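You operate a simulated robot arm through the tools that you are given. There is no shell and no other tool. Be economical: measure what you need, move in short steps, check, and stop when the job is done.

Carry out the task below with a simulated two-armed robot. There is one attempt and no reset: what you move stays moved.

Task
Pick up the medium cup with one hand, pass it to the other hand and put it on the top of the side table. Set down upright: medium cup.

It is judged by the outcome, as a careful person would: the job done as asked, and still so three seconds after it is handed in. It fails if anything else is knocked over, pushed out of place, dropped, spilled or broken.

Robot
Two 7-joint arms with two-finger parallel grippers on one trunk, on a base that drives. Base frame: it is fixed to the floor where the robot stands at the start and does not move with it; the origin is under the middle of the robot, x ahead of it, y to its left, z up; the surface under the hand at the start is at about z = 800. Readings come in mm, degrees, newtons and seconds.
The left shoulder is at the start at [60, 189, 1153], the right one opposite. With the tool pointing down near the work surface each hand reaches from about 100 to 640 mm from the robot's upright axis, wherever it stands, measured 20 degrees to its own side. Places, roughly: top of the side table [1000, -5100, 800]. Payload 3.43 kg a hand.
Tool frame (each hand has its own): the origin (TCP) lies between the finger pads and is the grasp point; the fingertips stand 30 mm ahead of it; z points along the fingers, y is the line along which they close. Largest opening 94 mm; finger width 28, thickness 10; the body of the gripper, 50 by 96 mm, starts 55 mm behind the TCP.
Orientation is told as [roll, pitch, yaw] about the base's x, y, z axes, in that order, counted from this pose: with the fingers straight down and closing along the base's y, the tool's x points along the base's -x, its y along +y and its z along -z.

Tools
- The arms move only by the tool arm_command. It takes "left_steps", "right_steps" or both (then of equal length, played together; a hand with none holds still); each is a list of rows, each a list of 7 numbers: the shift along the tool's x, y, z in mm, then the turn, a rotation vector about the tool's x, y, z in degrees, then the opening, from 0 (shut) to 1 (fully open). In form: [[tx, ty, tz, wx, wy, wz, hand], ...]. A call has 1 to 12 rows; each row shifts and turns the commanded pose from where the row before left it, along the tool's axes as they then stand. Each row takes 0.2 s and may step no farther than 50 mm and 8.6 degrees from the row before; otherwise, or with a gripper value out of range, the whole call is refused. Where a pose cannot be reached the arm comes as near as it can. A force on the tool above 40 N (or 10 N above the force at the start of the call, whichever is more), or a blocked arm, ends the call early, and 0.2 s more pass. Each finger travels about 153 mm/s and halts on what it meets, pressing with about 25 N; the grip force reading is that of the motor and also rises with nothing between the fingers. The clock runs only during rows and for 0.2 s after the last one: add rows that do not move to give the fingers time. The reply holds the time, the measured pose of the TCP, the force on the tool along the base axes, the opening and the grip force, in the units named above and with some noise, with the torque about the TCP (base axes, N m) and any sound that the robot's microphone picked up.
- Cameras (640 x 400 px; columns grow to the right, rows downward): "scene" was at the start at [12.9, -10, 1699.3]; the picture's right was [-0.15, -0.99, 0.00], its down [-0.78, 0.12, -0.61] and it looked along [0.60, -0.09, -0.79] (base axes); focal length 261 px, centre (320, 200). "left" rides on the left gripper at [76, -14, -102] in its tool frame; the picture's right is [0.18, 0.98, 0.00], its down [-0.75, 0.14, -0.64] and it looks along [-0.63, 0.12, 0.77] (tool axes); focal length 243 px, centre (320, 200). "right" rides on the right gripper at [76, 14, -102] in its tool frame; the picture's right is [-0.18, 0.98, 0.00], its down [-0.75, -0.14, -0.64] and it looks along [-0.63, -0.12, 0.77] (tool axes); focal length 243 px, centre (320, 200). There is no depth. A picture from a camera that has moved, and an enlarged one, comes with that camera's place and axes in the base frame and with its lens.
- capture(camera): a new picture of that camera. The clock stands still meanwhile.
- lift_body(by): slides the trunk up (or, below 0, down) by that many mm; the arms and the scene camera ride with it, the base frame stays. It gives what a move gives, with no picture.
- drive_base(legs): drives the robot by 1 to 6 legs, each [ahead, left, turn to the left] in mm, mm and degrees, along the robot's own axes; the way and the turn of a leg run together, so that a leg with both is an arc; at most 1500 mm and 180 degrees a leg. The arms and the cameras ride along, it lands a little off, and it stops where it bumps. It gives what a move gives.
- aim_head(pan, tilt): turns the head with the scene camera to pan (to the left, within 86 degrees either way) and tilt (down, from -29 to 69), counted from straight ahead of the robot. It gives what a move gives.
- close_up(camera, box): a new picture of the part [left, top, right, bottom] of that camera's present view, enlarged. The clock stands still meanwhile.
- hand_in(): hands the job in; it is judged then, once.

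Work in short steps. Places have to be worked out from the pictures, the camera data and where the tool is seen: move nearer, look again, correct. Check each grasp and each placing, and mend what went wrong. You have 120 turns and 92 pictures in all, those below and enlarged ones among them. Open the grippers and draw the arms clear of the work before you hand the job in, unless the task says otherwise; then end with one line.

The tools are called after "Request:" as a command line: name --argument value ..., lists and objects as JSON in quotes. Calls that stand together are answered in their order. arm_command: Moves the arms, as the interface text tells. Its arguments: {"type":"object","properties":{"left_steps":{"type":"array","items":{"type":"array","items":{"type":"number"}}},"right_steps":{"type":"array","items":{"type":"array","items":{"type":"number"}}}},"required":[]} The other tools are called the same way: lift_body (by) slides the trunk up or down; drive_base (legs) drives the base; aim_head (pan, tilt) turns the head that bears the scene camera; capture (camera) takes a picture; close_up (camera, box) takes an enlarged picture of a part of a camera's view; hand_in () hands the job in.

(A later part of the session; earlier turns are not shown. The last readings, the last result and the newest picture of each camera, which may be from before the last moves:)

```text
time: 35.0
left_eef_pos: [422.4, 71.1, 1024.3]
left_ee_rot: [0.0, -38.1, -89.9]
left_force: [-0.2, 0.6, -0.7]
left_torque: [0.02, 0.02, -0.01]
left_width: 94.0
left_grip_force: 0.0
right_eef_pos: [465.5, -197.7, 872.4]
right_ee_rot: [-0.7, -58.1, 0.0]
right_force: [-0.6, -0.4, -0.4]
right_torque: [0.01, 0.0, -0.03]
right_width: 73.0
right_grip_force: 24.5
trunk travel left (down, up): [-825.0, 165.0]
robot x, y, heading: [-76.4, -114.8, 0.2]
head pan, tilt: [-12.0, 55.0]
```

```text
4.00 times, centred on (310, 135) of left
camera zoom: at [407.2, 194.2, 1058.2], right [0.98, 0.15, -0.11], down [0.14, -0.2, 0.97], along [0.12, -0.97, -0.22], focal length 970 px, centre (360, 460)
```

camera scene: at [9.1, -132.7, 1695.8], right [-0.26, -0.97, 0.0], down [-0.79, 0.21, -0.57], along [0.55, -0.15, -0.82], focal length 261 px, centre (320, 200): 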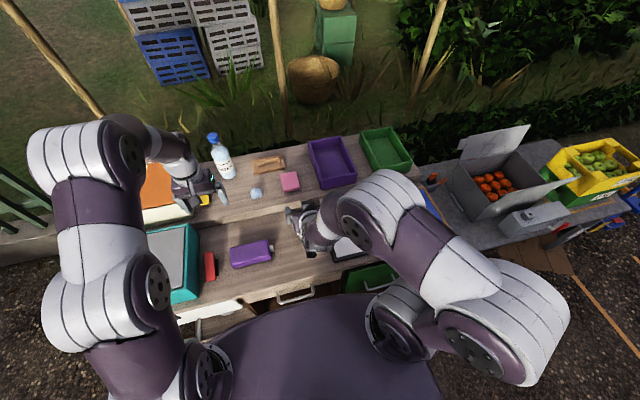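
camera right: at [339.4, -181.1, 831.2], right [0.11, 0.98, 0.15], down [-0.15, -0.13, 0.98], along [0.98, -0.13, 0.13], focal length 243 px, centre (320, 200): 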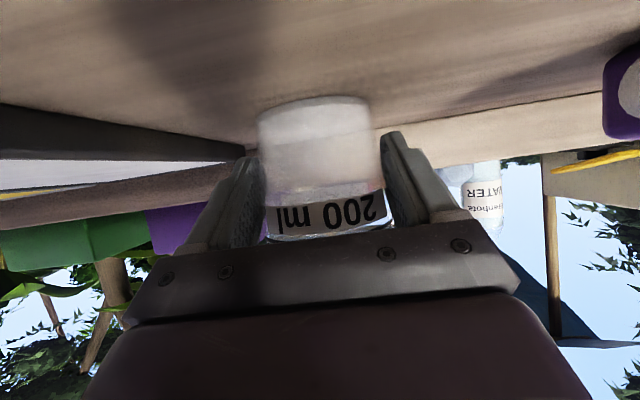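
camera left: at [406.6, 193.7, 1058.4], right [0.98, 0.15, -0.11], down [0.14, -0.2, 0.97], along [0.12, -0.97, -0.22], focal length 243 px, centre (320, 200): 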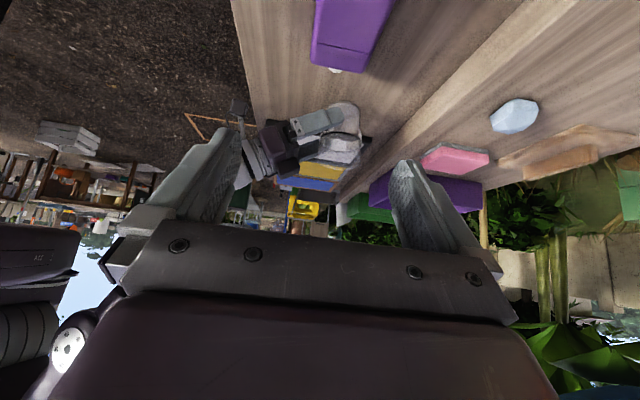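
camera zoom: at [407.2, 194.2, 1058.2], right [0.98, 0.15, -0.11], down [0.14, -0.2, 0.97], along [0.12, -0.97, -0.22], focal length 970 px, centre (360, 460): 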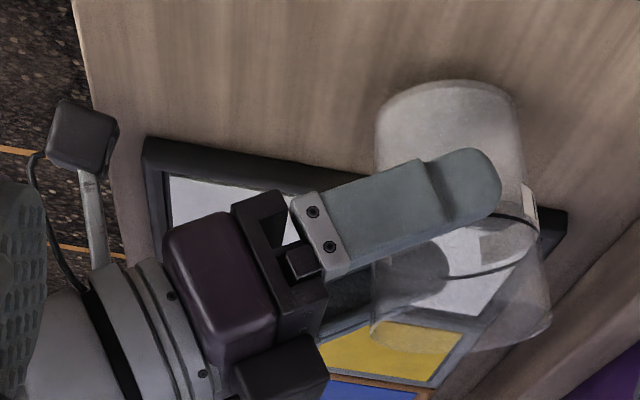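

The cup hangs in the grip, lifted, but leaning about 9° toward +x. That is stable; the left grip at the rim will let me bring it upright. I raise it 30 mm more and shift 50 mm left, slowly, while returning the left hand to vertical.

Request:
arm_command --right_steps '[[-4.2, 8, -2.6, 0, 0, 0, 0.4], [-4.2, 8, -2.6, 0, 0, 0, 0.4], [-4.2, 8, -2.6, 0, 0, 0, 0.4], [-4.2, 8, -2.6, 0, 0, 0, 0.4], [-4.2, 8, -2.6, 0, 0, 0, 0.4], [-4.2, 8, -2.6, 0, 0, 0, 0.4]]' --left_steps '[[0, 0, -30, 0, 8, 0, 1], [0, 0, -30, 0, 8, 0, 1], [0, 0, -30, 0, 8, 0, 1], [0, 0, 0, 0, 8, 0, 1], [0, 0, 0, 0, 6, 0, 1], [0, 0, 0, 0, 0, 0, 1]]'

Request:
arm_command --left_steps '[[0, 0, 0, 0, 0, -8.2, 1], [0, 0, 0, 0, 0, -8.2, 1], [0, 0, 0, 0, 0, -8.2, 1], [0, 0, 0, 0, 0, -8.2, 1], [0, 0, 0, 0, 0, -8.2, 1], [0, 0, 0, 0, 0, -8.2, 1], [0, 0, 0, 0, 0, -8.2, 1], [0, 0, 0, 0, 0, -8.2, 1], [0, 0, 0, 0, 0, -8.2, 1], [0, 0, 0, 0, 0, -8.2, 1], [0, 0, 0, 0, 0, -8, 1]]'

Request:
capture --camera "scene"

Request:
capture --camera "left"

```text
time: 36.4
left_eef_pos: [422.1, 119.7, 1100.8]
left_ee_rot: [0.0, -2.1, -89.8]
left_force: [0.7, 0.2, 0.1]
left_torque: [-0.01, 0.01, -0.02]
left_width: 94.0
left_grip_force: 0.0
right_eef_pos: [467.5, -148.0, 901.5]
right_ee_rot: [-0.9, -58.1, 0.0]
right_force: [-0.1, -0.2, -0.6]
right_torque: [0.05, 0.0, 0.0]
right_width: 73.1
right_grip_force: 25.6
trunk travel left (down, up): [-825.0, 165.0]
robot x, y, heading: [-76.6, -117.1, 0.4]
head pan, tilt: [-12.0, 55.0]
```

```text
time: 38.8
left_eef_pos: [422.7, 120.3, 1101.8]
left_ee_rot: [-2.1, 0.0, 0.4]
left_force: [-0.3, -0.1, -0.6]
left_torque: [0.02, 0.01, -0.02]
left_width: 94.1
left_grip_force: 0.1
right_eef_pos: [467.1, -148.1, 901.0]
right_ee_rot: [-0.8, -58.1, 0.0]
right_force: [0.5, 0.3, -1.2]
right_torque: [-0.03, 0.03, -0.01]
right_width: 73.0
right_grip_force: 24.9
trunk travel left (down, up): [-825.0, 165.0]
robot x, y, heading: [-79.2, -119.5, -0.0]
head pan, tilt: [-12.0, 55.0]
```

```text
60 pictures are left
camera scene: at [-69.1, -129.3, 1695.8], right [-0.21, -0.98, 0.0], down [-0.8, 0.17, -0.57], along [0.56, -0.12, -0.82], focal length 261 px, centre (320, 200)
```

scene: 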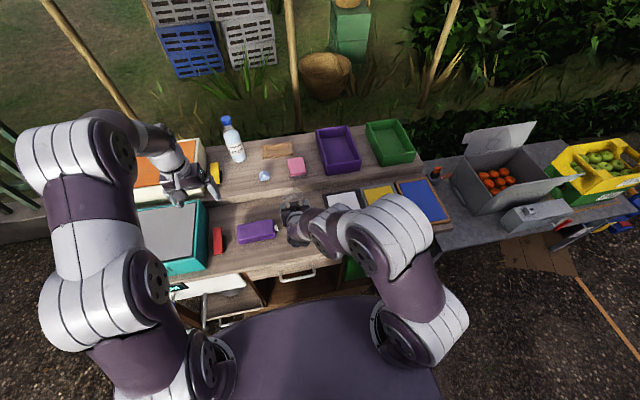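

```text
59 pictures are left
camera left: at [346.7, 108.7, 1204.3], right [-0.19, 0.98, -0.03], down [0.75, 0.17, 0.64], along [0.63, 0.09, -0.77], focal length 243 px, centre (320, 200)
```

left: 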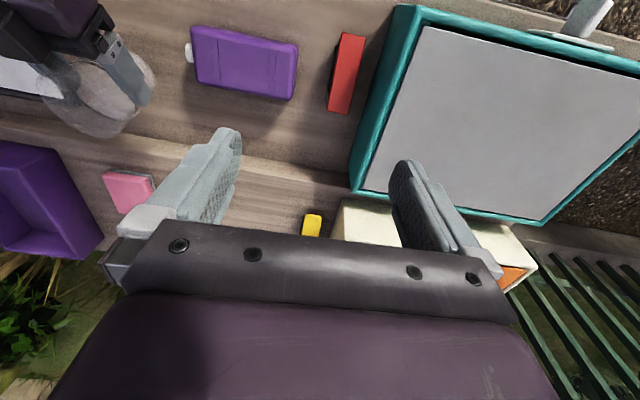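

I enlarge the scene on the held cup to locate its rim for the left hand.

Request:
close_up --camera "scene" --box '[265, 185, 345, 255]'

Request:
close_up --camera "left" --box '[0, 0, 240, 150]'

```text
5.71 times, centred on (305, 220) of scene
camera zoom: at [-69.1, -129.3, 1695.8], right [-0.21, -0.98, 0.0], down [-0.8, 0.17, -0.57], along [0.56, -0.12, -0.82], focal length 1493 px, centre (406, 86)
```

zoom: 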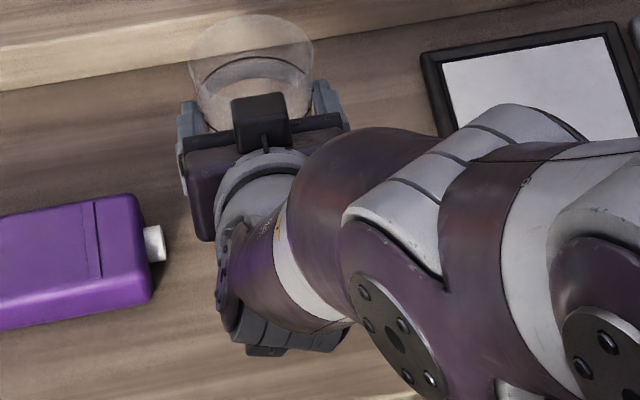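

```text
2.67 times, centred on (120, 75) of left
camera zoom: at [346.7, 108.7, 1204.3], right [-0.19, 0.98, -0.03], down [0.75, 0.17, 0.64], along [0.63, 0.09, -0.77], focal length 647 px, centre (853, 533)
```

zoom: 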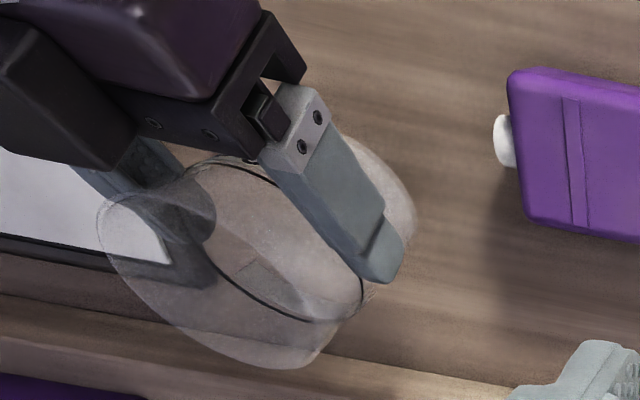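

Rim centre is about [488,-148,948] with ~9° forward lean. I bring the left hand over it at z≈1100, matching the lean with pitch +9.

Request:
arm_command --left_steps '[[-11, -45, 0, -2, 0, 0, 1], [-11, -45, 0, 0, 0, 0, 1], [-11, -45, 0, 0, 0, 0, 1], [-11, -45, 0, 0, 0, 0, 1], [-11, -45, 0, 0, 0, 0, 1], [-11, -43, 0, 0, 0, 0, 1], [0, 0, 0, 0, 4.5, 0, 1], [0, 0, 0, 0, 4.5, 0, 1], [0, 0, 0, 0, 0, 0, 1]]'

Request:
capture --camera "left"

Request:
capture --camera "scene"

```text
time: 40.8
left_eef_pos: [421.6, -121.5, 1059.4]
left_ee_rot: [0.0, 6.8, 0.1]
left_force: [-0.4, 0.1, 0.4]
left_torque: [-0.02, 0.0, -0.02]
left_width: 93.9
left_grip_force: 0.1
left hand out of reach, approached as far as the arm can: row 5, 6, 7, 8
right_eef_pos: [467.4, -149.7, 899.9]
right_ee_rot: [-0.7, -58.1, 0.0]
right_force: [-0.7, 0.3, 0.3]
right_torque: [-0.01, 0.02, 0.03]
right_width: 73.0
right_grip_force: 24.9
trunk travel left (down, up): [-825.0, 165.0]
robot x, y, heading: [-80.7, -116.5, 0.1]
head pan, tilt: [-12.0, 55.0]
```

```text
56 pictures are left
camera left: at [357.6, -136.0, 1169.6], right [-0.19, 0.98, 0.02], down [0.82, 0.14, 0.55], along [0.54, 0.12, -0.84], focal length 243 px, centre (320, 200)
```

left: 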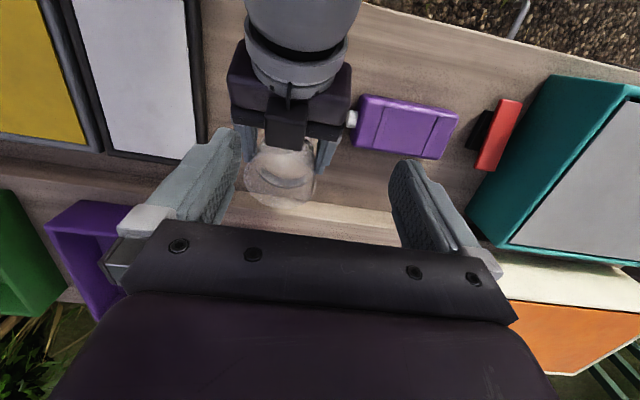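

```text
55 pictures are left
camera scene: at [-68.9, -129.9, 1695.8], right [-0.21, -0.98, 0.0], down [-0.8, 0.17, -0.57], along [0.56, -0.12, -0.82], focal length 261 px, centre (320, 200)
```

scene: 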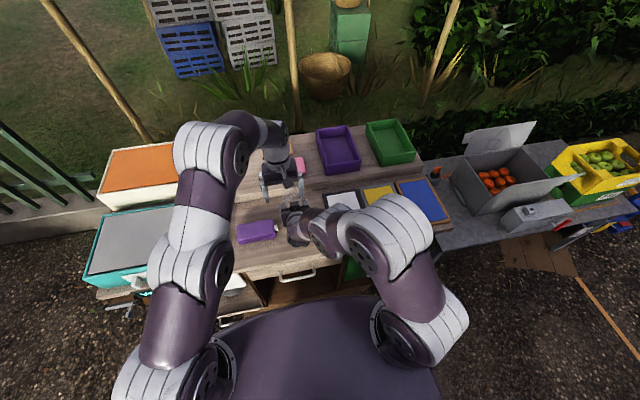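

The left arm is at its reach limit there, so I bring the cup closer and left with the right hand (-45 mm in x, +60 mm in y), below the left hand.

Request:
arm_command --right_steps '[[4, 10, -6.4, 0, 0, 0, 0.4], [4, 10, -6.4, 0, 0, 0, 0.4], [4, 10, -6.4, 0, 0, 0, 0.4], [4, 10, -6.4, 0, 0, 0, 0.4], [4, 10, -6.4, 0, 0, 0, 0.4], [4, 10, -6.4, 0, 0, 0, 0.4], [0, 0, 0, 0, 0, 0, 0.4]]'

Request:
capture --camera "left"

```text
time: 42.4
left_eef_pos: [421.6, -120.9, 1059.0]
left_ee_rot: [0.0, 6.8, 0.1]
left_force: [0.2, -0.6, 0.3]
left_torque: [0.0, 0.01, 0.0]
left_width: 93.9
left_grip_force: 0.1
right_eef_pos: [422.7, -88.9, 899.7]
right_ee_rot: [-0.8, -58.2, 0.1]
right_force: [0.1, -0.8, 0.1]
right_torque: [-0.08, 0.03, 0.0]
right_width: 73.0
right_grip_force: 25.0
trunk travel left (down, up): [-825.0, 165.0]
robot x, y, heading: [-79.7, -113.0, 0.1]
head pan, tilt: [-12.0, 55.0]
```

```text
54 pictures are left
camera left: at [357.5, -135.9, 1169.7], right [-0.18, 0.98, 0.02], down [0.82, 0.14, 0.55], along [0.54, 0.12, -0.84], focal length 243 px, centre (320, 200)
```

left: 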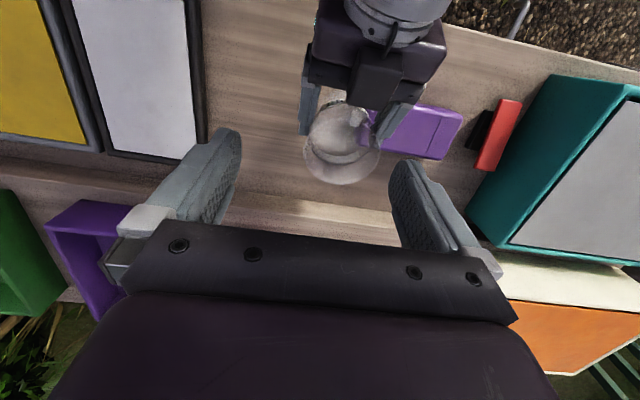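

The rim is now at about [441,-91,948]. I move the left hand over it at z≈1010 and look.

Request:
arm_command --left_steps '[[-16, 15, 0, 0, 2, 0, 1], [-16, 15, 15, 0, 0, 0, 1], [0, 0, 30, 0, 0, 0, 1], [0, 0, 0, 0, 0, 0, 1]]'

Request:
capture --camera "left"

Request:
close_up --camera "scene" --box '[230, 170, 350, 260]'

```text
time: 43.4
left_eef_pos: [415.0, -81.3, 992.9]
left_ee_rot: [-0.1, 11.0, 0.1]
left_force: [-1.6, -0.9, 0.6]
left_torque: [0.0, 0.01, 0.02]
left_width: 93.9
left_grip_force: 0.0
left hand out of reach, approached as far as the arm can: row 1
right_eef_pos: [422.1, -89.4, 899.5]
right_ee_rot: [-0.8, -58.0, 0.0]
right_force: [-1.8, -0.2, -0.9]
right_torque: [0.0, -0.02, -0.01]
right_width: 73.2
right_grip_force: 25.5
trunk travel left (down, up): [-825.0, 165.0]
robot x, y, heading: [-81.7, -115.0, 0.3]
head pan, tilt: [-12.0, 55.0]
```

```text
53 pictures are left
camera left: at [358.7, -95.2, 1108.1], right [-0.18, 0.98, 0.04], down [0.86, 0.14, 0.49], along [0.47, 0.12, -0.87], focal length 243 px, centre (320, 200)
```

left: 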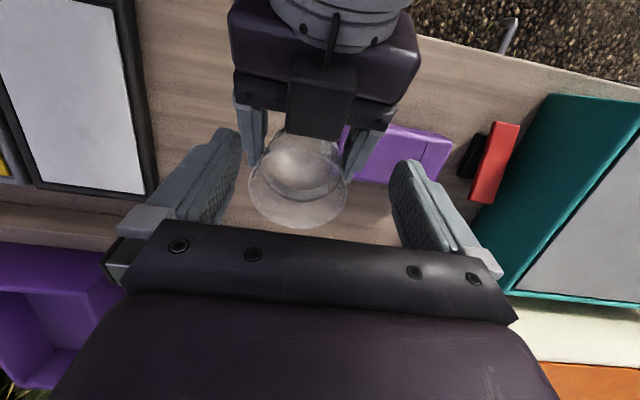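

```text
4.44 times, centred on (290, 215) of scene
camera zoom: at [-69.3, -129.3, 1695.8], right [-0.21, -0.98, 0.0], down [-0.8, 0.17, -0.57], along [0.56, -0.12, -0.82], focal length 1161 px, centre (453, 133)
```

zoom: 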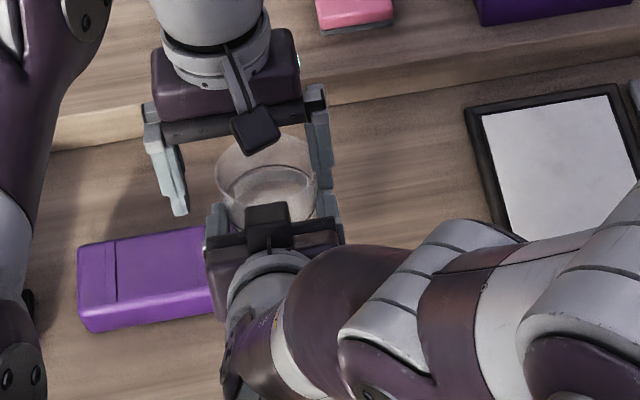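

The rim centre estimate holds (≈[441,-91,942]). I shift the left hand forward 27 mm and right 10 mm at this height, then check.

Request:
arm_command --left_steps '[[-14, -5, -2.5, 0, 0, 0, 1], [-13, -5, -2.5, 0, 0, 0, 1], [0, 0, 0, 0, 0, 0, 1]]'

Request:
capture --camera "left"

```text
time: 44.2
left_eef_pos: [433.7, -88.3, 988.8]
left_ee_rot: [-0.1, 11.0, 0.1]
left_force: [-0.3, -1.0, 0.1]
left_torque: [-0.01, 0.01, 0.01]
left_width: 94.2
left_grip_force: 0.0
left hand out of reach, approached as far as the arm can: row 2
right_eef_pos: [423.2, -88.7, 901.1]
right_ee_rot: [-0.8, -58.1, 0.0]
right_force: [-0.7, 0.6, -0.1]
right_torque: [0.01, -0.01, -0.01]
right_width: 73.2
right_grip_force: 25.1
trunk travel left (down, up): [-825.0, 165.0]
robot x, y, heading: [-78.4, -119.2, 0.0]
head pan, tilt: [-12.0, 55.0]
```

```text
51 pictures are left
camera left: at [378.0, -102.3, 1104.1], right [-0.18, 0.98, 0.04], down [0.86, 0.14, 0.49], along [0.47, 0.12, -0.87], focal length 243 px, centre (320, 200)
```

left: 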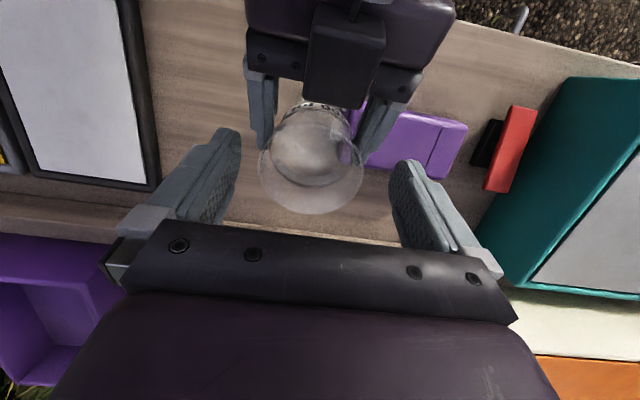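

The left arm is near its limit, so I bring the cup 14 mm further back toward the robot, then look again before descending.

Request:
arm_command --right_steps '[[3.7, 0, -6, 0, 0, 0, 0.4], [3.7, 0, -6, 0, 0, 0, 0.4], [0, 0, 0, 0, 0, 0, 0.4]]'

Request:
capture --camera "left"

Request:
close_up --camera "scene" --box '[230, 170, 350, 260]'

```text
time: 45.0
left_eef_pos: [434.4, -87.7, 988.6]
left_ee_rot: [-0.1, 11.0, 0.1]
left_force: [0.1, 1.2, -1.2]
left_torque: [0.02, -0.01, -0.01]
left_width: 94.2
left_grip_force: 0.2
right_eef_pos: [408.4, -88.3, 902.2]
right_ee_rot: [-0.7, -58.0, 0.0]
right_force: [0.8, 0.1, 0.0]
right_torque: [-0.02, -0.01, -0.03]
right_width: 73.0
right_grip_force: 24.5
trunk travel left (down, up): [-825.0, 165.0]
robot x, y, heading: [-78.2, -115.5, 0.1]
head pan, tilt: [-12.0, 55.0]
```

```text
50 pictures are left
camera left: at [378.4, -102.3, 1104.0], right [-0.18, 0.98, 0.04], down [0.86, 0.14, 0.49], along [0.47, 0.12, -0.87], focal length 243 px, centre (320, 200)
```

left: 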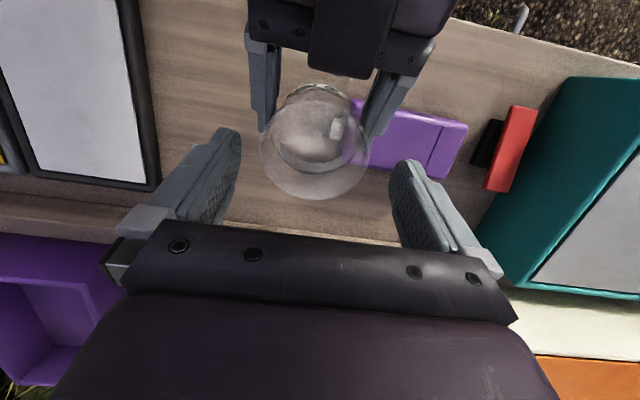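

```text
4.44 times, centred on (290, 215) of scene
camera zoom: at [-68.7, -129.5, 1695.8], right [-0.21, -0.98, 0.0], down [-0.8, 0.17, -0.57], along [0.56, -0.12, -0.82], focal length 1161 px, centre (453, 133)
```

zoom: 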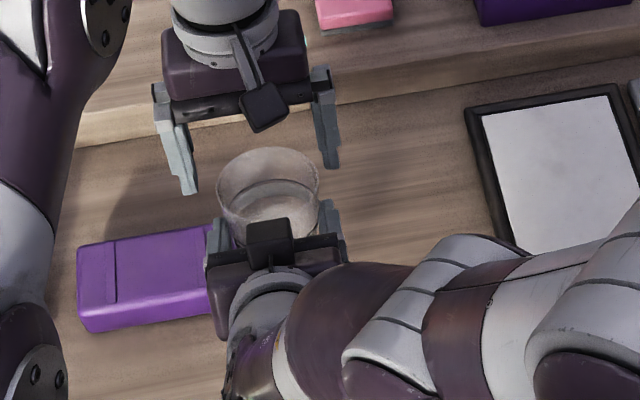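

Rim centre ≈ [421,-91,948], nearly upright now. I lower the left hand so its open fingers straddle the rim from above (TCP to ~[423,-91,955]).

Request:
arm_command --left_steps '[[6, -3, 0, 0, 0, 0, 1], [0, 0, 17, 0, 0, 0, 1], [0, 0, 17, 0, 0, 0, 1], [0, 0, 0, 0, 0, 0, 1]]'

Request:
capture --camera "left"

Request:
close_up --camera "scene" --box '[230, 170, 350, 260]'

Request:
capture --camera "right"

```text
time: 46.0
left_eef_pos: [421.9, -91.9, 957.0]
left_ee_rot: [0.1, 11.0, 0.2]
left_force: [-0.9, 0.2, 0.8]
left_torque: [-0.01, -0.03, 0.02]
left_width: 94.2
left_grip_force: 0.1
right_eef_pos: [407.9, -88.6, 901.1]
right_ee_rot: [-0.8, -58.1, 0.0]
right_force: [-0.5, 0.1, -0.8]
right_torque: [0.04, -0.02, 0.0]
right_width: 73.4
right_grip_force: 25.3
trunk travel left (down, up): [-825.0, 165.0]
robot x, y, heading: [-80.1, -118.8, 0.3]
head pan, tilt: [-12.0, 55.0]
```

```text
48 pictures are left
camera left: at [366.9, -105.8, 1071.9], right [-0.18, 0.98, 0.04], down [0.86, 0.14, 0.49], along [0.47, 0.12, -0.87], focal length 243 px, centre (320, 200)
```

left: 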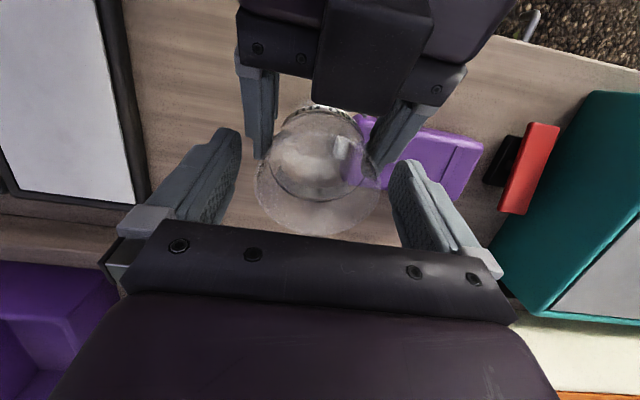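

```text
4.44 times, centred on (290, 215) of scene
camera zoom: at [-69.4, -129.4, 1695.8], right [-0.21, -0.98, 0.0], down [-0.8, 0.17, -0.57], along [0.56, -0.12, -0.82], focal length 1161 px, centre (453, 133)
```

zoom: 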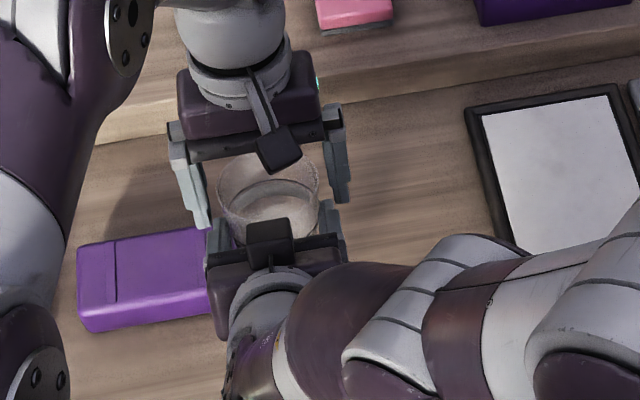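

```text
46 pictures are left
camera right: at [282.2, -72.8, 890.7], right [0.11, 0.98, 0.15], down [-0.15, -0.13, 0.98], along [0.98, -0.13, 0.13], focal length 243 px, centre (320, 200)
```

right: 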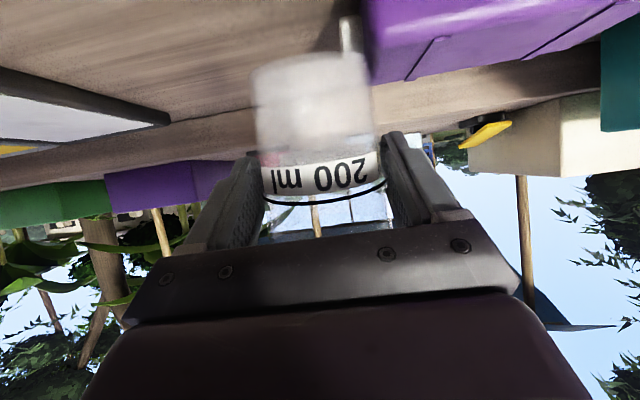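

The right camera shows the cup slid ~20 mm down in the grip, so its rim is nearer z≈928 and its base passes low near the bottle cap. I raise the trunk 50 mm, which lifts both hands together.

Request:
lift_body --by 50

Request:
capture --camera "left"

Request:
close_up --camera "scene" --box '[230, 160, 350, 260]'

```text
time: 46.9
left_eef_pos: [423.5, -90.4, 1006.8]
left_ee_rot: [0.0, 11.0, 0.1]
left_force: [-0.3, -0.2, 0.8]
left_torque: [0.01, 0.0, 0.01]
left_width: 93.9
left_grip_force: 0.0
right_eef_pos: [408.3, -88.3, 951.8]
right_ee_rot: [-0.8, -58.2, 0.0]
right_force: [-0.8, 0.3, -0.4]
right_torque: [0.03, 0.0, 0.01]
right_width: 73.1
right_grip_force: 24.8
trunk travel left (down, up): [-875.0, 115.0]
robot x, y, heading: [-76.8, -113.7, 0.2]
head pan, tilt: [-12.0, 55.0]
```

```text
45 pictures are left
camera left: at [367.3, -105.7, 1121.8], right [-0.18, 0.98, 0.04], down [0.86, 0.14, 0.49], along [0.47, 0.12, -0.87], focal length 243 px, centre (320, 200)
```

left: 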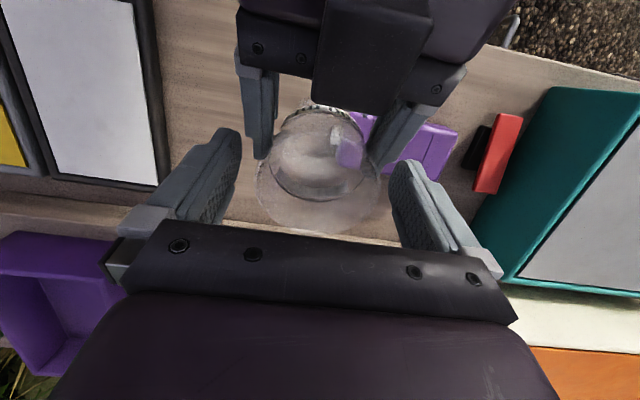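

```text
4.00 times, centred on (290, 210) of scene
camera zoom: at [-68.7, -129.4, 1745.8], right [-0.21, -0.98, 0.0], down [-0.8, 0.17, -0.57], along [0.56, -0.12, -0.82], focal length 1045 px, centre (440, 160)
```

zoom: 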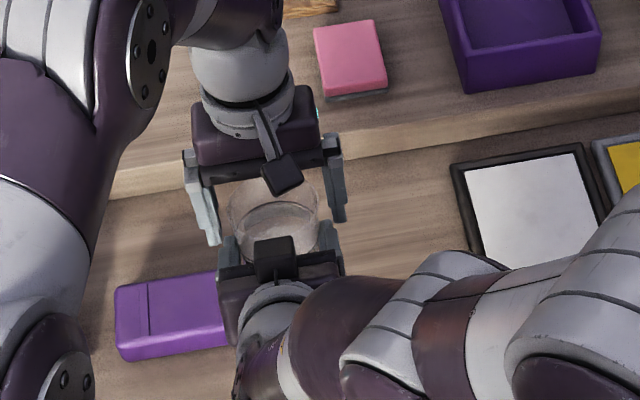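

From the left view the rim sits ~27 mm ahead of the left TCP and ~9 mm forward of it (rim ≈[427,-91,979]). Keeping the left tips just above the right fingers, I shift 15 mm forward and 10 mm down.

Request:
arm_command --left_steps '[[-8.3, 0, 1, 0, 0, 0, 1], [-8.3, 0, 6, 0, 0, 0, 1], [0, 0, 0, 0, 0, 0, 1]]'

Request:
close_up --camera "left" --box '[200, 60, 440, 260]'

Request:
close_up --camera "scene" --box '[260, 190, 320, 230]'

```text
time: 47.7
left_eef_pos: [436.5, -91.1, 997.3]
left_ee_rot: [0.0, 11.0, 0.2]
left_force: [-0.4, -0.3, 0.6]
left_torque: [0.0, -0.01, 0.01]
left_width: 93.9
left_grip_force: 0.0
right_eef_pos: [407.8, -88.8, 950.2]
right_ee_rot: [-0.8, -58.1, 0.0]
right_force: [0.3, -0.1, 0.6]
right_torque: [-0.05, 0.03, 0.0]
right_width: 73.0
right_grip_force: 25.0
trunk travel left (down, up): [-875.0, 115.0]
robot x, y, heading: [-77.0, -114.9, 0.1]
head pan, tilt: [-12.0, 55.0]
```

```text
2.00 times, centred on (320, 160) of left
camera zoom: at [381.2, -106.2, 1111.9], right [-0.18, 0.98, 0.04], down [0.86, 0.14, 0.49], along [0.47, 0.12, -0.87], focal length 485 px, centre (320, 280)
```

zoom: 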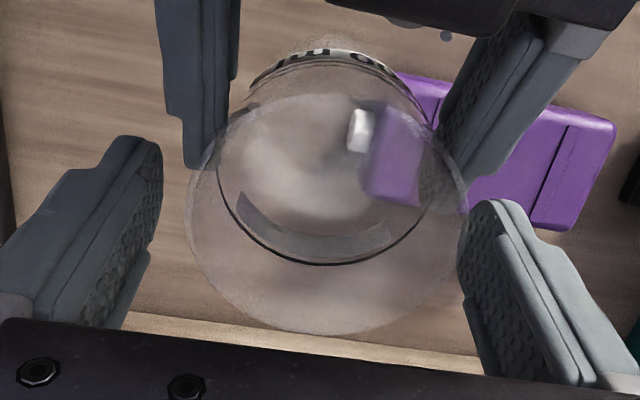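

```text
10.00 times, centred on (290, 210) of scene
camera zoom: at [-69.5, -129.4, 1745.8], right [-0.21, -0.98, 0.0], down [-0.8, 0.17, -0.57], along [0.56, -0.12, -0.82], focal length 2613 px, centre (620, 100)
```

zoom: 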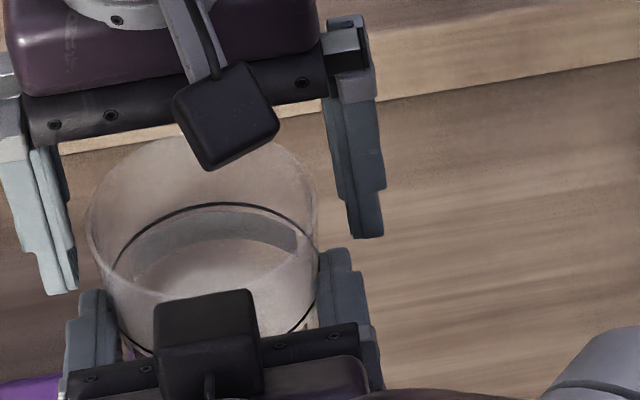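

The fingers straddle the rim with about 15 mm overlap; the left tip looks close to the right finger top, so I raise 3 mm, shift 2 mm in +y, and then close the left hand gradually on the rim.

Request:
arm_command --left_steps '[[0, 2, -3, 0, 0, 0, 1], [0, 0, 0, 0, 0, 0, 0.93], [0, 0, 0, 0, 0, 0, 0.88], [0, 0, 0, 0, 0, 0, 0.84], [0, 0, 0, 0, 0, 0, 0.8], [0, 0, 0, 0, 0, 0, 0.76], [0, 0, 0, 0, 0, 0, 0.7], [0, 0, 0, 0, 0, 0, 0.6], [0, 0, 0, 0, 0, 0, 0.5], [0, 0, 0, 0, 0, 0, 0.5]]'

Request:
close_up --camera "left" --box '[200, 60, 440, 260]'

Request:
close_up --camera "scene" --box '[260, 190, 320, 230]'

```text
time: 49.9
left_eef_pos: [437.8, -89.3, 999.5]
left_ee_rot: [0.0, 11.0, 0.2]
left_force: [0.2, -6.3, 1.5]
left_torque: [-0.24, -0.03, 0.05]
left_width: 78.6
left_grip_force: 24.9
right_eef_pos: [409.9, -88.9, 951.3]
right_ee_rot: [-0.8, -58.1, 0.0]
right_force: [-0.1, 5.9, -1.6]
right_torque: [-0.09, 0.07, 0.1]
right_width: 73.1
right_grip_force: 24.8
trunk travel left (down, up): [-875.0, 115.0]
robot x, y, heading: [-77.9, -112.2, 0.1]
head pan, tilt: [-12.0, 55.0]
```

```text
2.00 times, centred on (320, 160) of left
camera zoom: at [382.0, -104.0, 1114.8], right [-0.18, 0.98, 0.03], down [0.86, 0.14, 0.49], along [0.47, 0.12, -0.87], focal length 485 px, centre (320, 280)
```

zoom: 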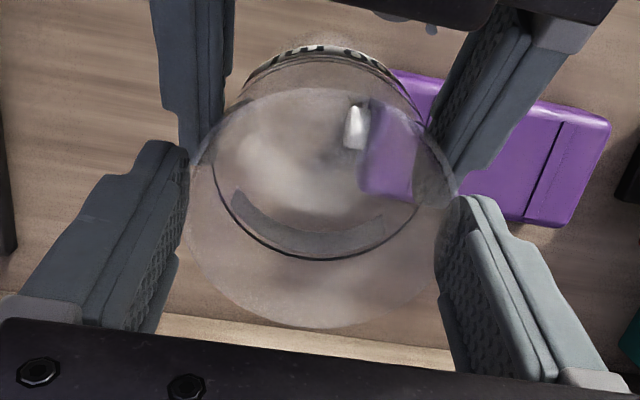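

```text
10.00 times, centred on (290, 210) of scene
camera zoom: at [-69.1, -129.4, 1745.8], right [-0.21, -0.98, 0.0], down [-0.8, 0.17, -0.57], along [0.56, -0.12, -0.82], focal length 2613 px, centre (620, 100)
```

zoom: 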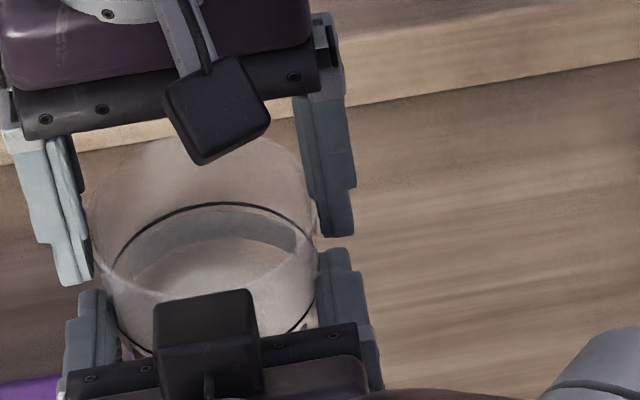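

Left grips the rim (78.6 mm, 25 N). I open the right hand slowly and check the cup stays.

Request:
arm_command --right_steps '[[0, 0, 0, 0, 0, 0, 0.76], [0, 0, 0, 0, 0, 0, 0.8], [0, 0, 0, 0, 0, 0, 0.85], [0, 0, 0, 0, 0, 0, 0.92], [0, 0, 0, 0, 0, 0, 1], [0, 0, 0, 0, 0, 0, 1]]'

Request:
close_up --camera "left" --box '[200, 60, 440, 260]'

Request:
capture --camera "right"

```text
time: 51.3
left_eef_pos: [439.4, -89.2, 1000.0]
left_ee_rot: [0.0, 11.1, 0.1]
left_force: [-0.5, 0.2, -0.4]
left_torque: [0.03, 0.03, 0.01]
left_width: 78.2
left_grip_force: 24.7
right_eef_pos: [409.0, -89.2, 951.6]
right_ee_rot: [-0.9, -58.0, 0.0]
right_force: [0.0, 0.8, -0.4]
right_torque: [0.03, 0.0, 0.0]
right_width: 94.3
right_grip_force: 0.0
trunk travel left (down, up): [-875.0, 115.0]
robot x, y, heading: [-75.7, -117.9, 0.0]
head pan, tilt: [-12.0, 55.0]
```

```text
2.00 times, centred on (320, 160) of left
camera zoom: at [382.0, -103.8, 1114.7], right [-0.18, 0.98, 0.04], down [0.86, 0.14, 0.49], along [0.47, 0.12, -0.87], focal length 485 px, centre (320, 280)
```

zoom: 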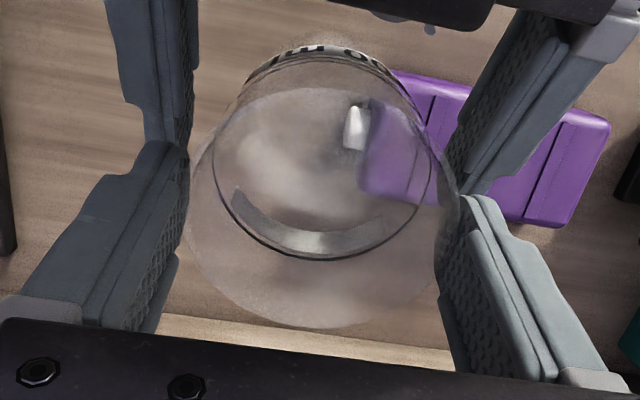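

```text
38 pictures are left
camera right: at [282.4, -72.7, 940.6], right [0.11, 0.98, 0.15], down [-0.15, -0.13, 0.98], along [0.98, -0.13, 0.13], focal length 243 px, centre (320, 200)
```

right: 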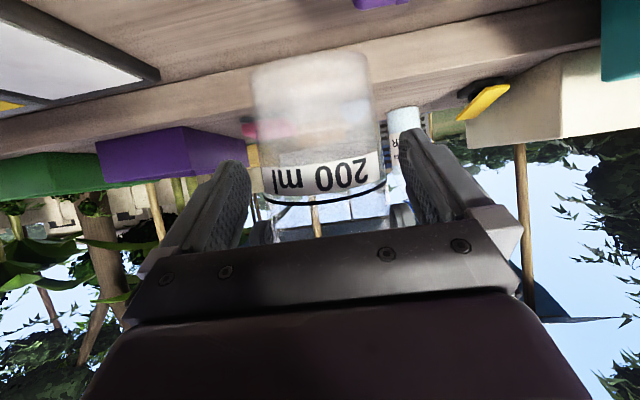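

The left hand holds the cup alone, and it hangs steady. To get the right hand away safely I raise the trunk 90 mm, then draw the right hand down and slightly back below the tapered cup.

Request:
lift_body --by 90

Request:
arm_command --right_steps '[[14.3, 0, 5.4, 0, 0, 0, 1], [14.3, 0, 5.4, 0, 0, 0, 1], [14.3, 0, 5.4, 0, 0, 0, 1], [14.3, 0, 5.4, 0, 0, 0, 1], [14.3, 0, 5.4, 0, 0, 0, 1], [14.3, 0, 5.4, 0, 0, 0, 1], [14.3, 0, 5.4, 0, 0, 0, 1], [14.3, 0, 5.4, 0, 0, 0, 1]]'

Request:
capture --camera "left"

Request:
capture --camera "scene"

```text
time: 52.5
left_eef_pos: [437.9, -89.6, 1088.5]
left_ee_rot: [0.0, 10.9, 0.0]
left_force: [0.4, -0.3, 0.1]
left_torque: [-0.02, -0.02, 0.0]
left_width: 78.3
left_grip_force: 25.0
right_eef_pos: [408.2, -89.2, 1040.4]
right_ee_rot: [-0.8, -58.1, 0.0]
right_force: [-0.4, 0.1, 0.2]
right_torque: [0.04, 0.03, -0.02]
right_width: 94.0
right_grip_force: 0.0
trunk travel left (down, up): [-965.0, 25.0]
robot x, y, heading: [-79.7, -119.4, -0.1]
head pan, tilt: [-12.0, 55.0]
```

```text
time: 54.0
left_eef_pos: [439.9, -86.5, 1091.9]
left_ee_rot: [0.1, 10.7, 0.2]
left_force: [0.9, 3.3, 0.9]
left_torque: [0.19, -0.11, 0.0]
left_width: 78.2
left_grip_force: 24.7
right_eef_pos: [416.2, -69.1, 1011.5]
right_ee_rot: [7.1, -61.7, -7.5]
right_force: [-1.9, -3.5, -1.0]
right_torque: [0.07, -0.04, -0.11]
right_width: 93.8
right_grip_force: 0.2
trunk travel left (down, up): [-965.0, 25.0]
robot x, y, heading: [-76.2, -117.0, 0.0]
head pan, tilt: [-12.0, 55.0]
stopped in row 7 (right hand): the arm was blocked; the commanded pose is now the measured one
```

```text
37 pictures are left
camera left: at [383.6, -101.6, 1205.6], right [-0.18, 0.98, 0.04], down [0.86, 0.14, 0.49], along [0.48, 0.12, -0.87], focal length 243 px, centre (320, 200)
```

left: 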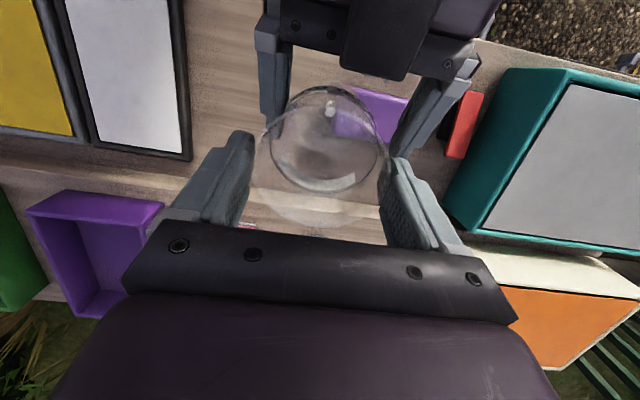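

```text
36 pictures are left
camera scene: at [-68.9, -128.9, 1835.8], right [-0.21, -0.98, 0.0], down [-0.8, 0.17, -0.57], along [0.56, -0.12, -0.82], focal length 261 px, centre (320, 200)
```

scene: 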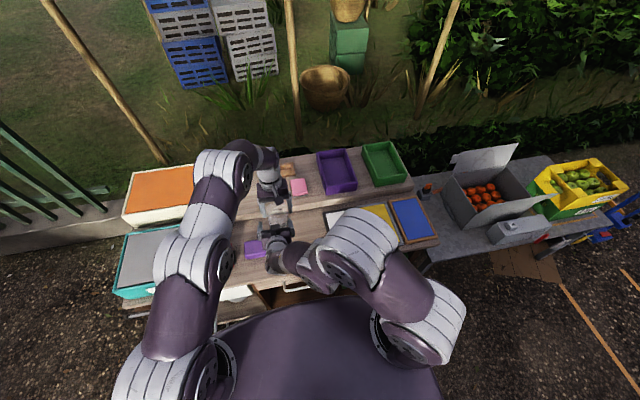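

The right hand got blocked and skewed sideways, pushing the cup lightly (3 N). I move it back 18 mm toward -y to relieve it and undo the twist.

Request:
arm_command --right_steps '[[0, -6, 0, 0, 0, 0, 1], [0, -6, 0, 0, 0, 0, 1], [0, -6, 0, 0, 0, 0, 1], [0, 0, 0, 0, 0, 0, 1]]'

Request:
close_up --camera "left" --box '[200, 0, 500, 240]'

Request:
close_up --camera "scene" --box '[180, 140, 420, 340]'

```text
time: 55.0
left_eef_pos: [439.6, -87.0, 1090.1]
left_ee_rot: [0.0, 10.7, 0.1]
left_force: [-0.5, -0.5, -0.7]
left_torque: [0.04, 0.01, 0.0]
left_width: 77.9
left_grip_force: 24.9
right_eef_pos: [414.9, -88.4, 1007.3]
right_ee_rot: [6.6, -61.3, -7.1]
right_force: [0.4, 0.8, 0.0]
right_torque: [0.0, -0.01, 0.01]
right_width: 94.0
right_grip_force: 0.1
trunk travel left (down, up): [-965.0, 25.0]
robot x, y, heading: [-77.3, -117.3, -0.2]
head pan, tilt: [-12.0, 55.0]
```

```text
1.67 times, centred on (350, 120) of left
camera zoom: at [383.3, -102.1, 1205.6], right [-0.18, 0.98, 0.04], down [0.86, 0.14, 0.49], along [0.48, 0.12, -0.87], focal length 404 px, centre (270, 333)
```

zoom: 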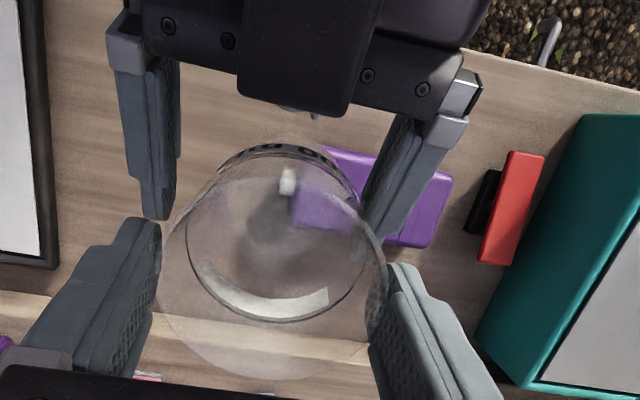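

```text
2.00 times, centred on (300, 240) of scene
camera zoom: at [-69.0, -129.2, 1835.8], right [-0.21, -0.98, 0.0], down [-0.8, 0.17, -0.57], along [0.56, -0.12, -0.82], focal length 523 px, centre (360, 120)
```

zoom: 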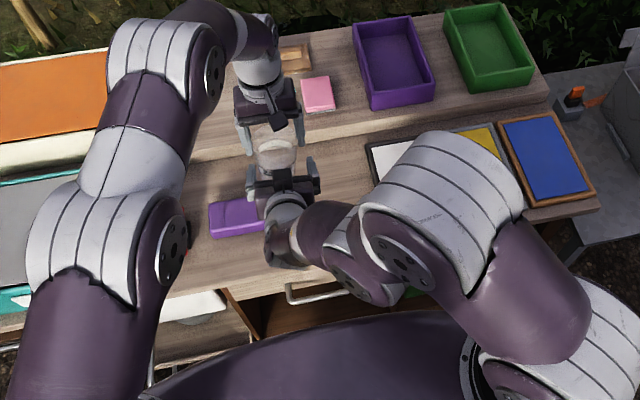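

Contact is relieved and the cup is unharmed. The right fingers point forward, so I try backing straight out along the finger axis in small steps.

Request:
arm_command --right_steps '[[0, 0, -8, 0, 0, 0, 1], [0, 0, -8, 0, 0, 0, 1], [0, 0, -8, 0, 0, 0, 1]]'

```text
time: 55.8
left_eef_pos: [439.4, -88.2, 1091.3]
left_ee_rot: [0.2, 10.7, 0.1]
left_force: [0.3, -0.2, 0.0]
left_torque: [0.0, 0.01, 0.03]
left_width: 78.4
left_grip_force: 25.1
right_eef_pos: [394.6, -86.9, 1021.1]
right_ee_rot: [7.0, -61.8, -7.4]
right_force: [0.4, -0.4, -0.2]
right_torque: [0.0, 0.03, -0.01]
right_width: 94.1
right_grip_force: 0.0
trunk travel left (down, up): [-965.0, 25.0]
robot x, y, heading: [-78.2, -118.4, 0.4]
head pan, tilt: [-12.0, 55.0]
```

That works cleanly. I continue back another 40 mm.

Request:
arm_command --right_steps '[[0, 0, -8, 0, 0, 0, 1], [0, 0, -8, 0, 0, 0, 1], [0, 0, -8, 0, 0, 0, 1], [0, 0, -8, 0, 0, 0, 1], [0, 0, -8, 0, 0, 0, 1]]'

Request:
close_up --camera "scene" --box '[240, 160, 360, 260]'

```text
time: 57.0
left_eef_pos: [440.0, -87.3, 1091.6]
left_ee_rot: [0.1, 10.7, 0.1]
left_force: [0.0, 0.2, -0.5]
left_torque: [-0.03, 0.0, 0.02]
left_width: 78.2
left_grip_force: 25.1
right_eef_pos: [359.8, -87.7, 1040.2]
right_ee_rot: [7.1, -61.6, -7.4]
right_force: [-0.3, -0.3, -0.1]
right_torque: [-0.02, -0.02, -0.04]
right_width: 93.8
right_grip_force: 0.1
trunk travel left (down, up): [-965.0, 25.0]
robot x, y, heading: [-81.1, -115.2, 0.3]
head pan, tilt: [-12.0, 55.0]
```

```text
4.00 times, centred on (300, 210) of scene
camera zoom: at [-69.5, -129.4, 1835.8], right [-0.21, -0.98, 0.0], down [-0.8, 0.17, -0.57], along [0.56, -0.12, -0.82], focal length 1045 px, centre (400, 160)
```

zoom: 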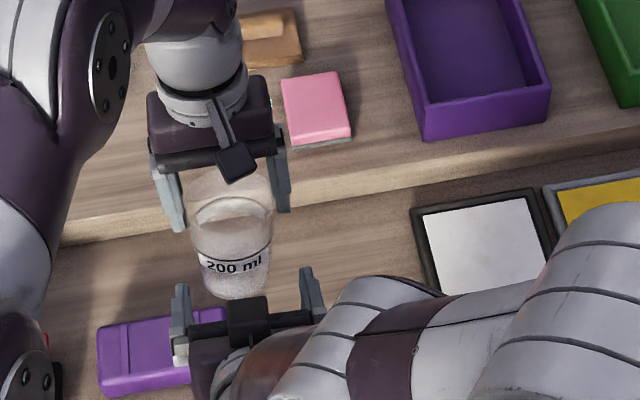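

The cup hangs clear and upright. I back up 24 mm more and then swing the right hand away to -y.

Request:
arm_command --right_steps '[[0, 0, -8, 0, 0, 0, 1], [0, 0, -8, 0, 0, 0, 1], [0, 0, -8, 0, 0, 0, 1], [0, -20, 0, 0, 0, 0, 1], [0, -30, 0, 0, 0, 0, 1], [0, -40, 0, 0, 0, 0, 1], [0, -40, 0, 0, 0, 0, 1], [0, -40, 0, 0, 0, 0, 1]]'

Request:
capture --camera "scene"

```text
time: 58.8
left_eef_pos: [440.3, -88.5, 1091.0]
left_ee_rot: [0.2, 10.7, 0.1]
left_force: [4.5, -5.3, -0.9]
left_torque: [-0.16, -0.12, 0.2]
left_width: 50.6
left_grip_force: 3.0
right_eef_pos: [417.3, -158.8, 1047.7]
right_ee_rot: [5.0, -61.4, -6.0]
right_force: [-4.2, 6.4, 0.9]
right_torque: [-0.04, -0.1, 0.25]
right_width: 93.8
right_grip_force: 0.2
right hand out of reach, approached as far as the arm can: row 4, 5, 6, 7, 8
trunk travel left (down, up): [-965.0, 25.0]
robot x, y, heading: [-78.7, -117.9, 0.1]
head pan, tilt: [-12.0, 55.0]
```

```text
32 pictures are left
camera scene: at [-68.1, -130.4, 1835.8], right [-0.21, -0.98, 0.0], down [-0.8, 0.17, -0.57], along [0.56, -0.12, -0.82], focal length 261 px, centre (320, 200)
```

scene: 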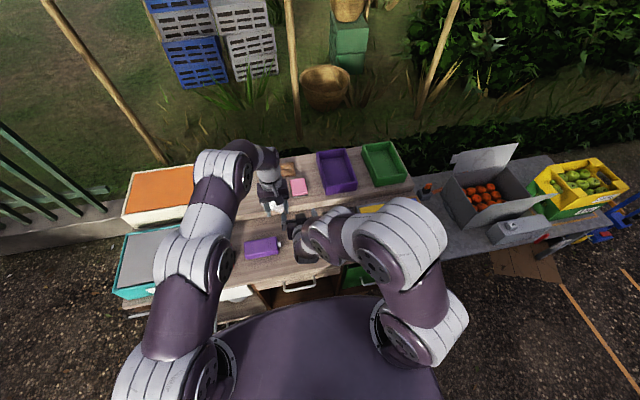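

The right hand drifted forward to x=417 and hit the cup: the left width is now 50.6 mm. I stop and look closely.

Request:
close_up --camera "scene" --box '[240, 170, 340, 250]'

Request:
capture --camera "left"

Request:
capture --camera "right"

```text
5.00 times, centred on (290, 210) of scene
camera zoom: at [-68.1, -130.4, 1835.8], right [-0.21, -0.98, 0.0], down [-0.8, 0.17, -0.57], along [0.56, -0.12, -0.82], focal length 1306 px, centre (470, 150)
```

zoom: 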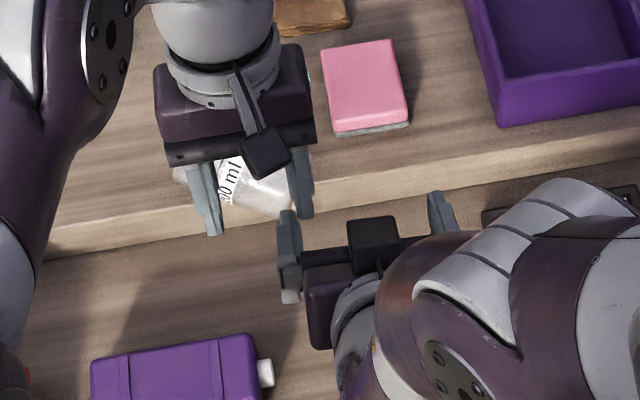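

```text
30 pictures are left
camera left: at [384.0, -103.1, 1205.4], right [-0.18, 0.98, 0.04], down [0.86, 0.14, 0.49], along [0.48, 0.12, -0.87], focal length 243 px, centre (320, 200)
```

left: 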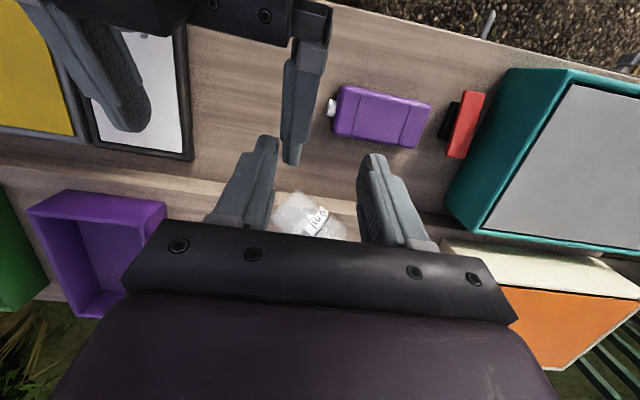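

```text
29 pictures are left
camera right: at [292.9, -139.7, 1030.9], right [0.12, 0.97, 0.2], down [-0.21, -0.18, 0.96], along [0.97, -0.15, 0.18], focal length 243 px, centre (320, 200)
```

right: 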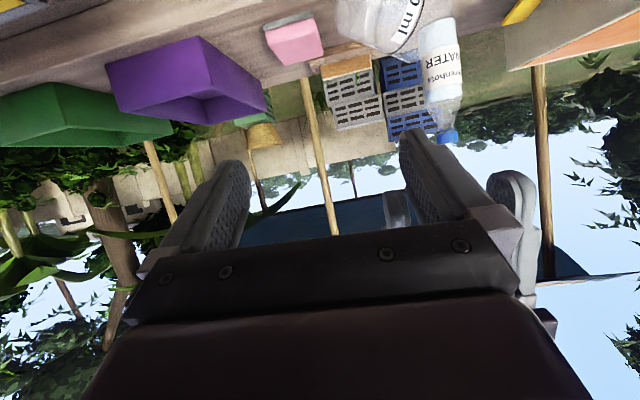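

The cup has just slipped out forward and is above the rear step, likely still falling. I ease the right hand off the left one a little and see where the cup settles.

Request:
arm_command --right_steps '[[0, -10, 0, 0, 0, 0, 1], [0, -10, 0, 0, 0, 0, 1], [0, 0, 0, 0, 0, 0, 1], [0, 0, 0, 0, 0, 0, 1], [0, 0, 0, 0, 0, 0, 1]]'

Request:
capture --camera "scene"

```text
time: 59.4
left_eef_pos: [445.0, -89.5, 1093.0]
left_ee_rot: [-0.1, 9.8, 0.3]
left_force: [-0.9, -5.7, 0.3]
left_torque: [-0.18, 0.01, 0.09]
left_width: 50.5
left_grip_force: 2.8
right_eef_pos: [429.4, -160.6, 1046.0]
right_ee_rot: [5.8, -61.3, -6.1]
right_force: [0.0, 7.7, -0.9]
right_torque: [-0.19, -0.02, -0.05]
right_width: 94.0
right_grip_force: 0.0
right hand out of reach, approached as far as the arm can: row 1, 2
trunk travel left (down, up): [-965.0, 25.0]
robot x, y, heading: [-76.1, -116.1, 0.1]
head pan, tilt: [-12.0, 55.0]
stopped in row 3 (left hand): the force on the tool passed its limit at 45 N (the readings are from after the stop); the commanded pose is now the measured one
```

```text
28 pictures are left
camera scene: at [-68.8, -130.0, 1835.8], right [-0.21, -0.98, 0.0], down [-0.8, 0.17, -0.57], along [0.56, -0.12, -0.82], focal length 261 px, centre (320, 200)
```

scene: 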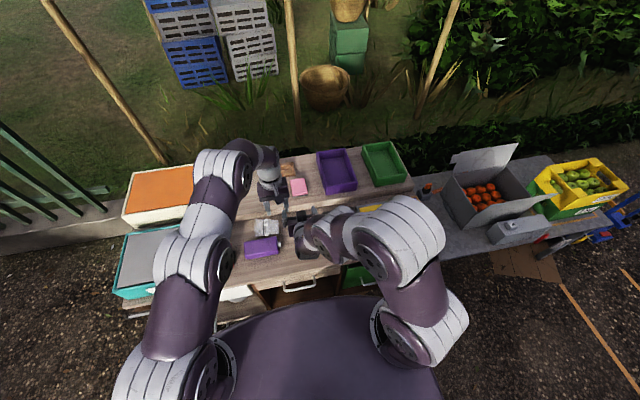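

The cup is now down near (265,228), just behind the purple bottle. I zoom there.

Request:
close_up --camera "scene" --box '[230, 170, 330, 270]'

```text
4.00 times, centred on (280, 220) of scene
camera zoom: at [-68.8, -130.0, 1835.8], right [-0.21, -0.98, 0.0], down [-0.8, 0.17, -0.57], along [0.56, -0.12, -0.82], focal length 1045 px, centre (480, 120)
```

zoom: 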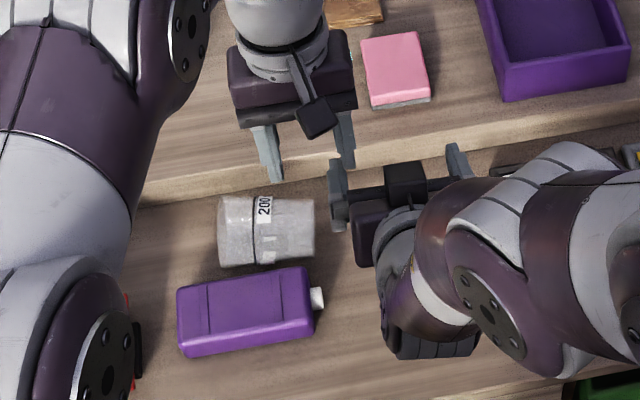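

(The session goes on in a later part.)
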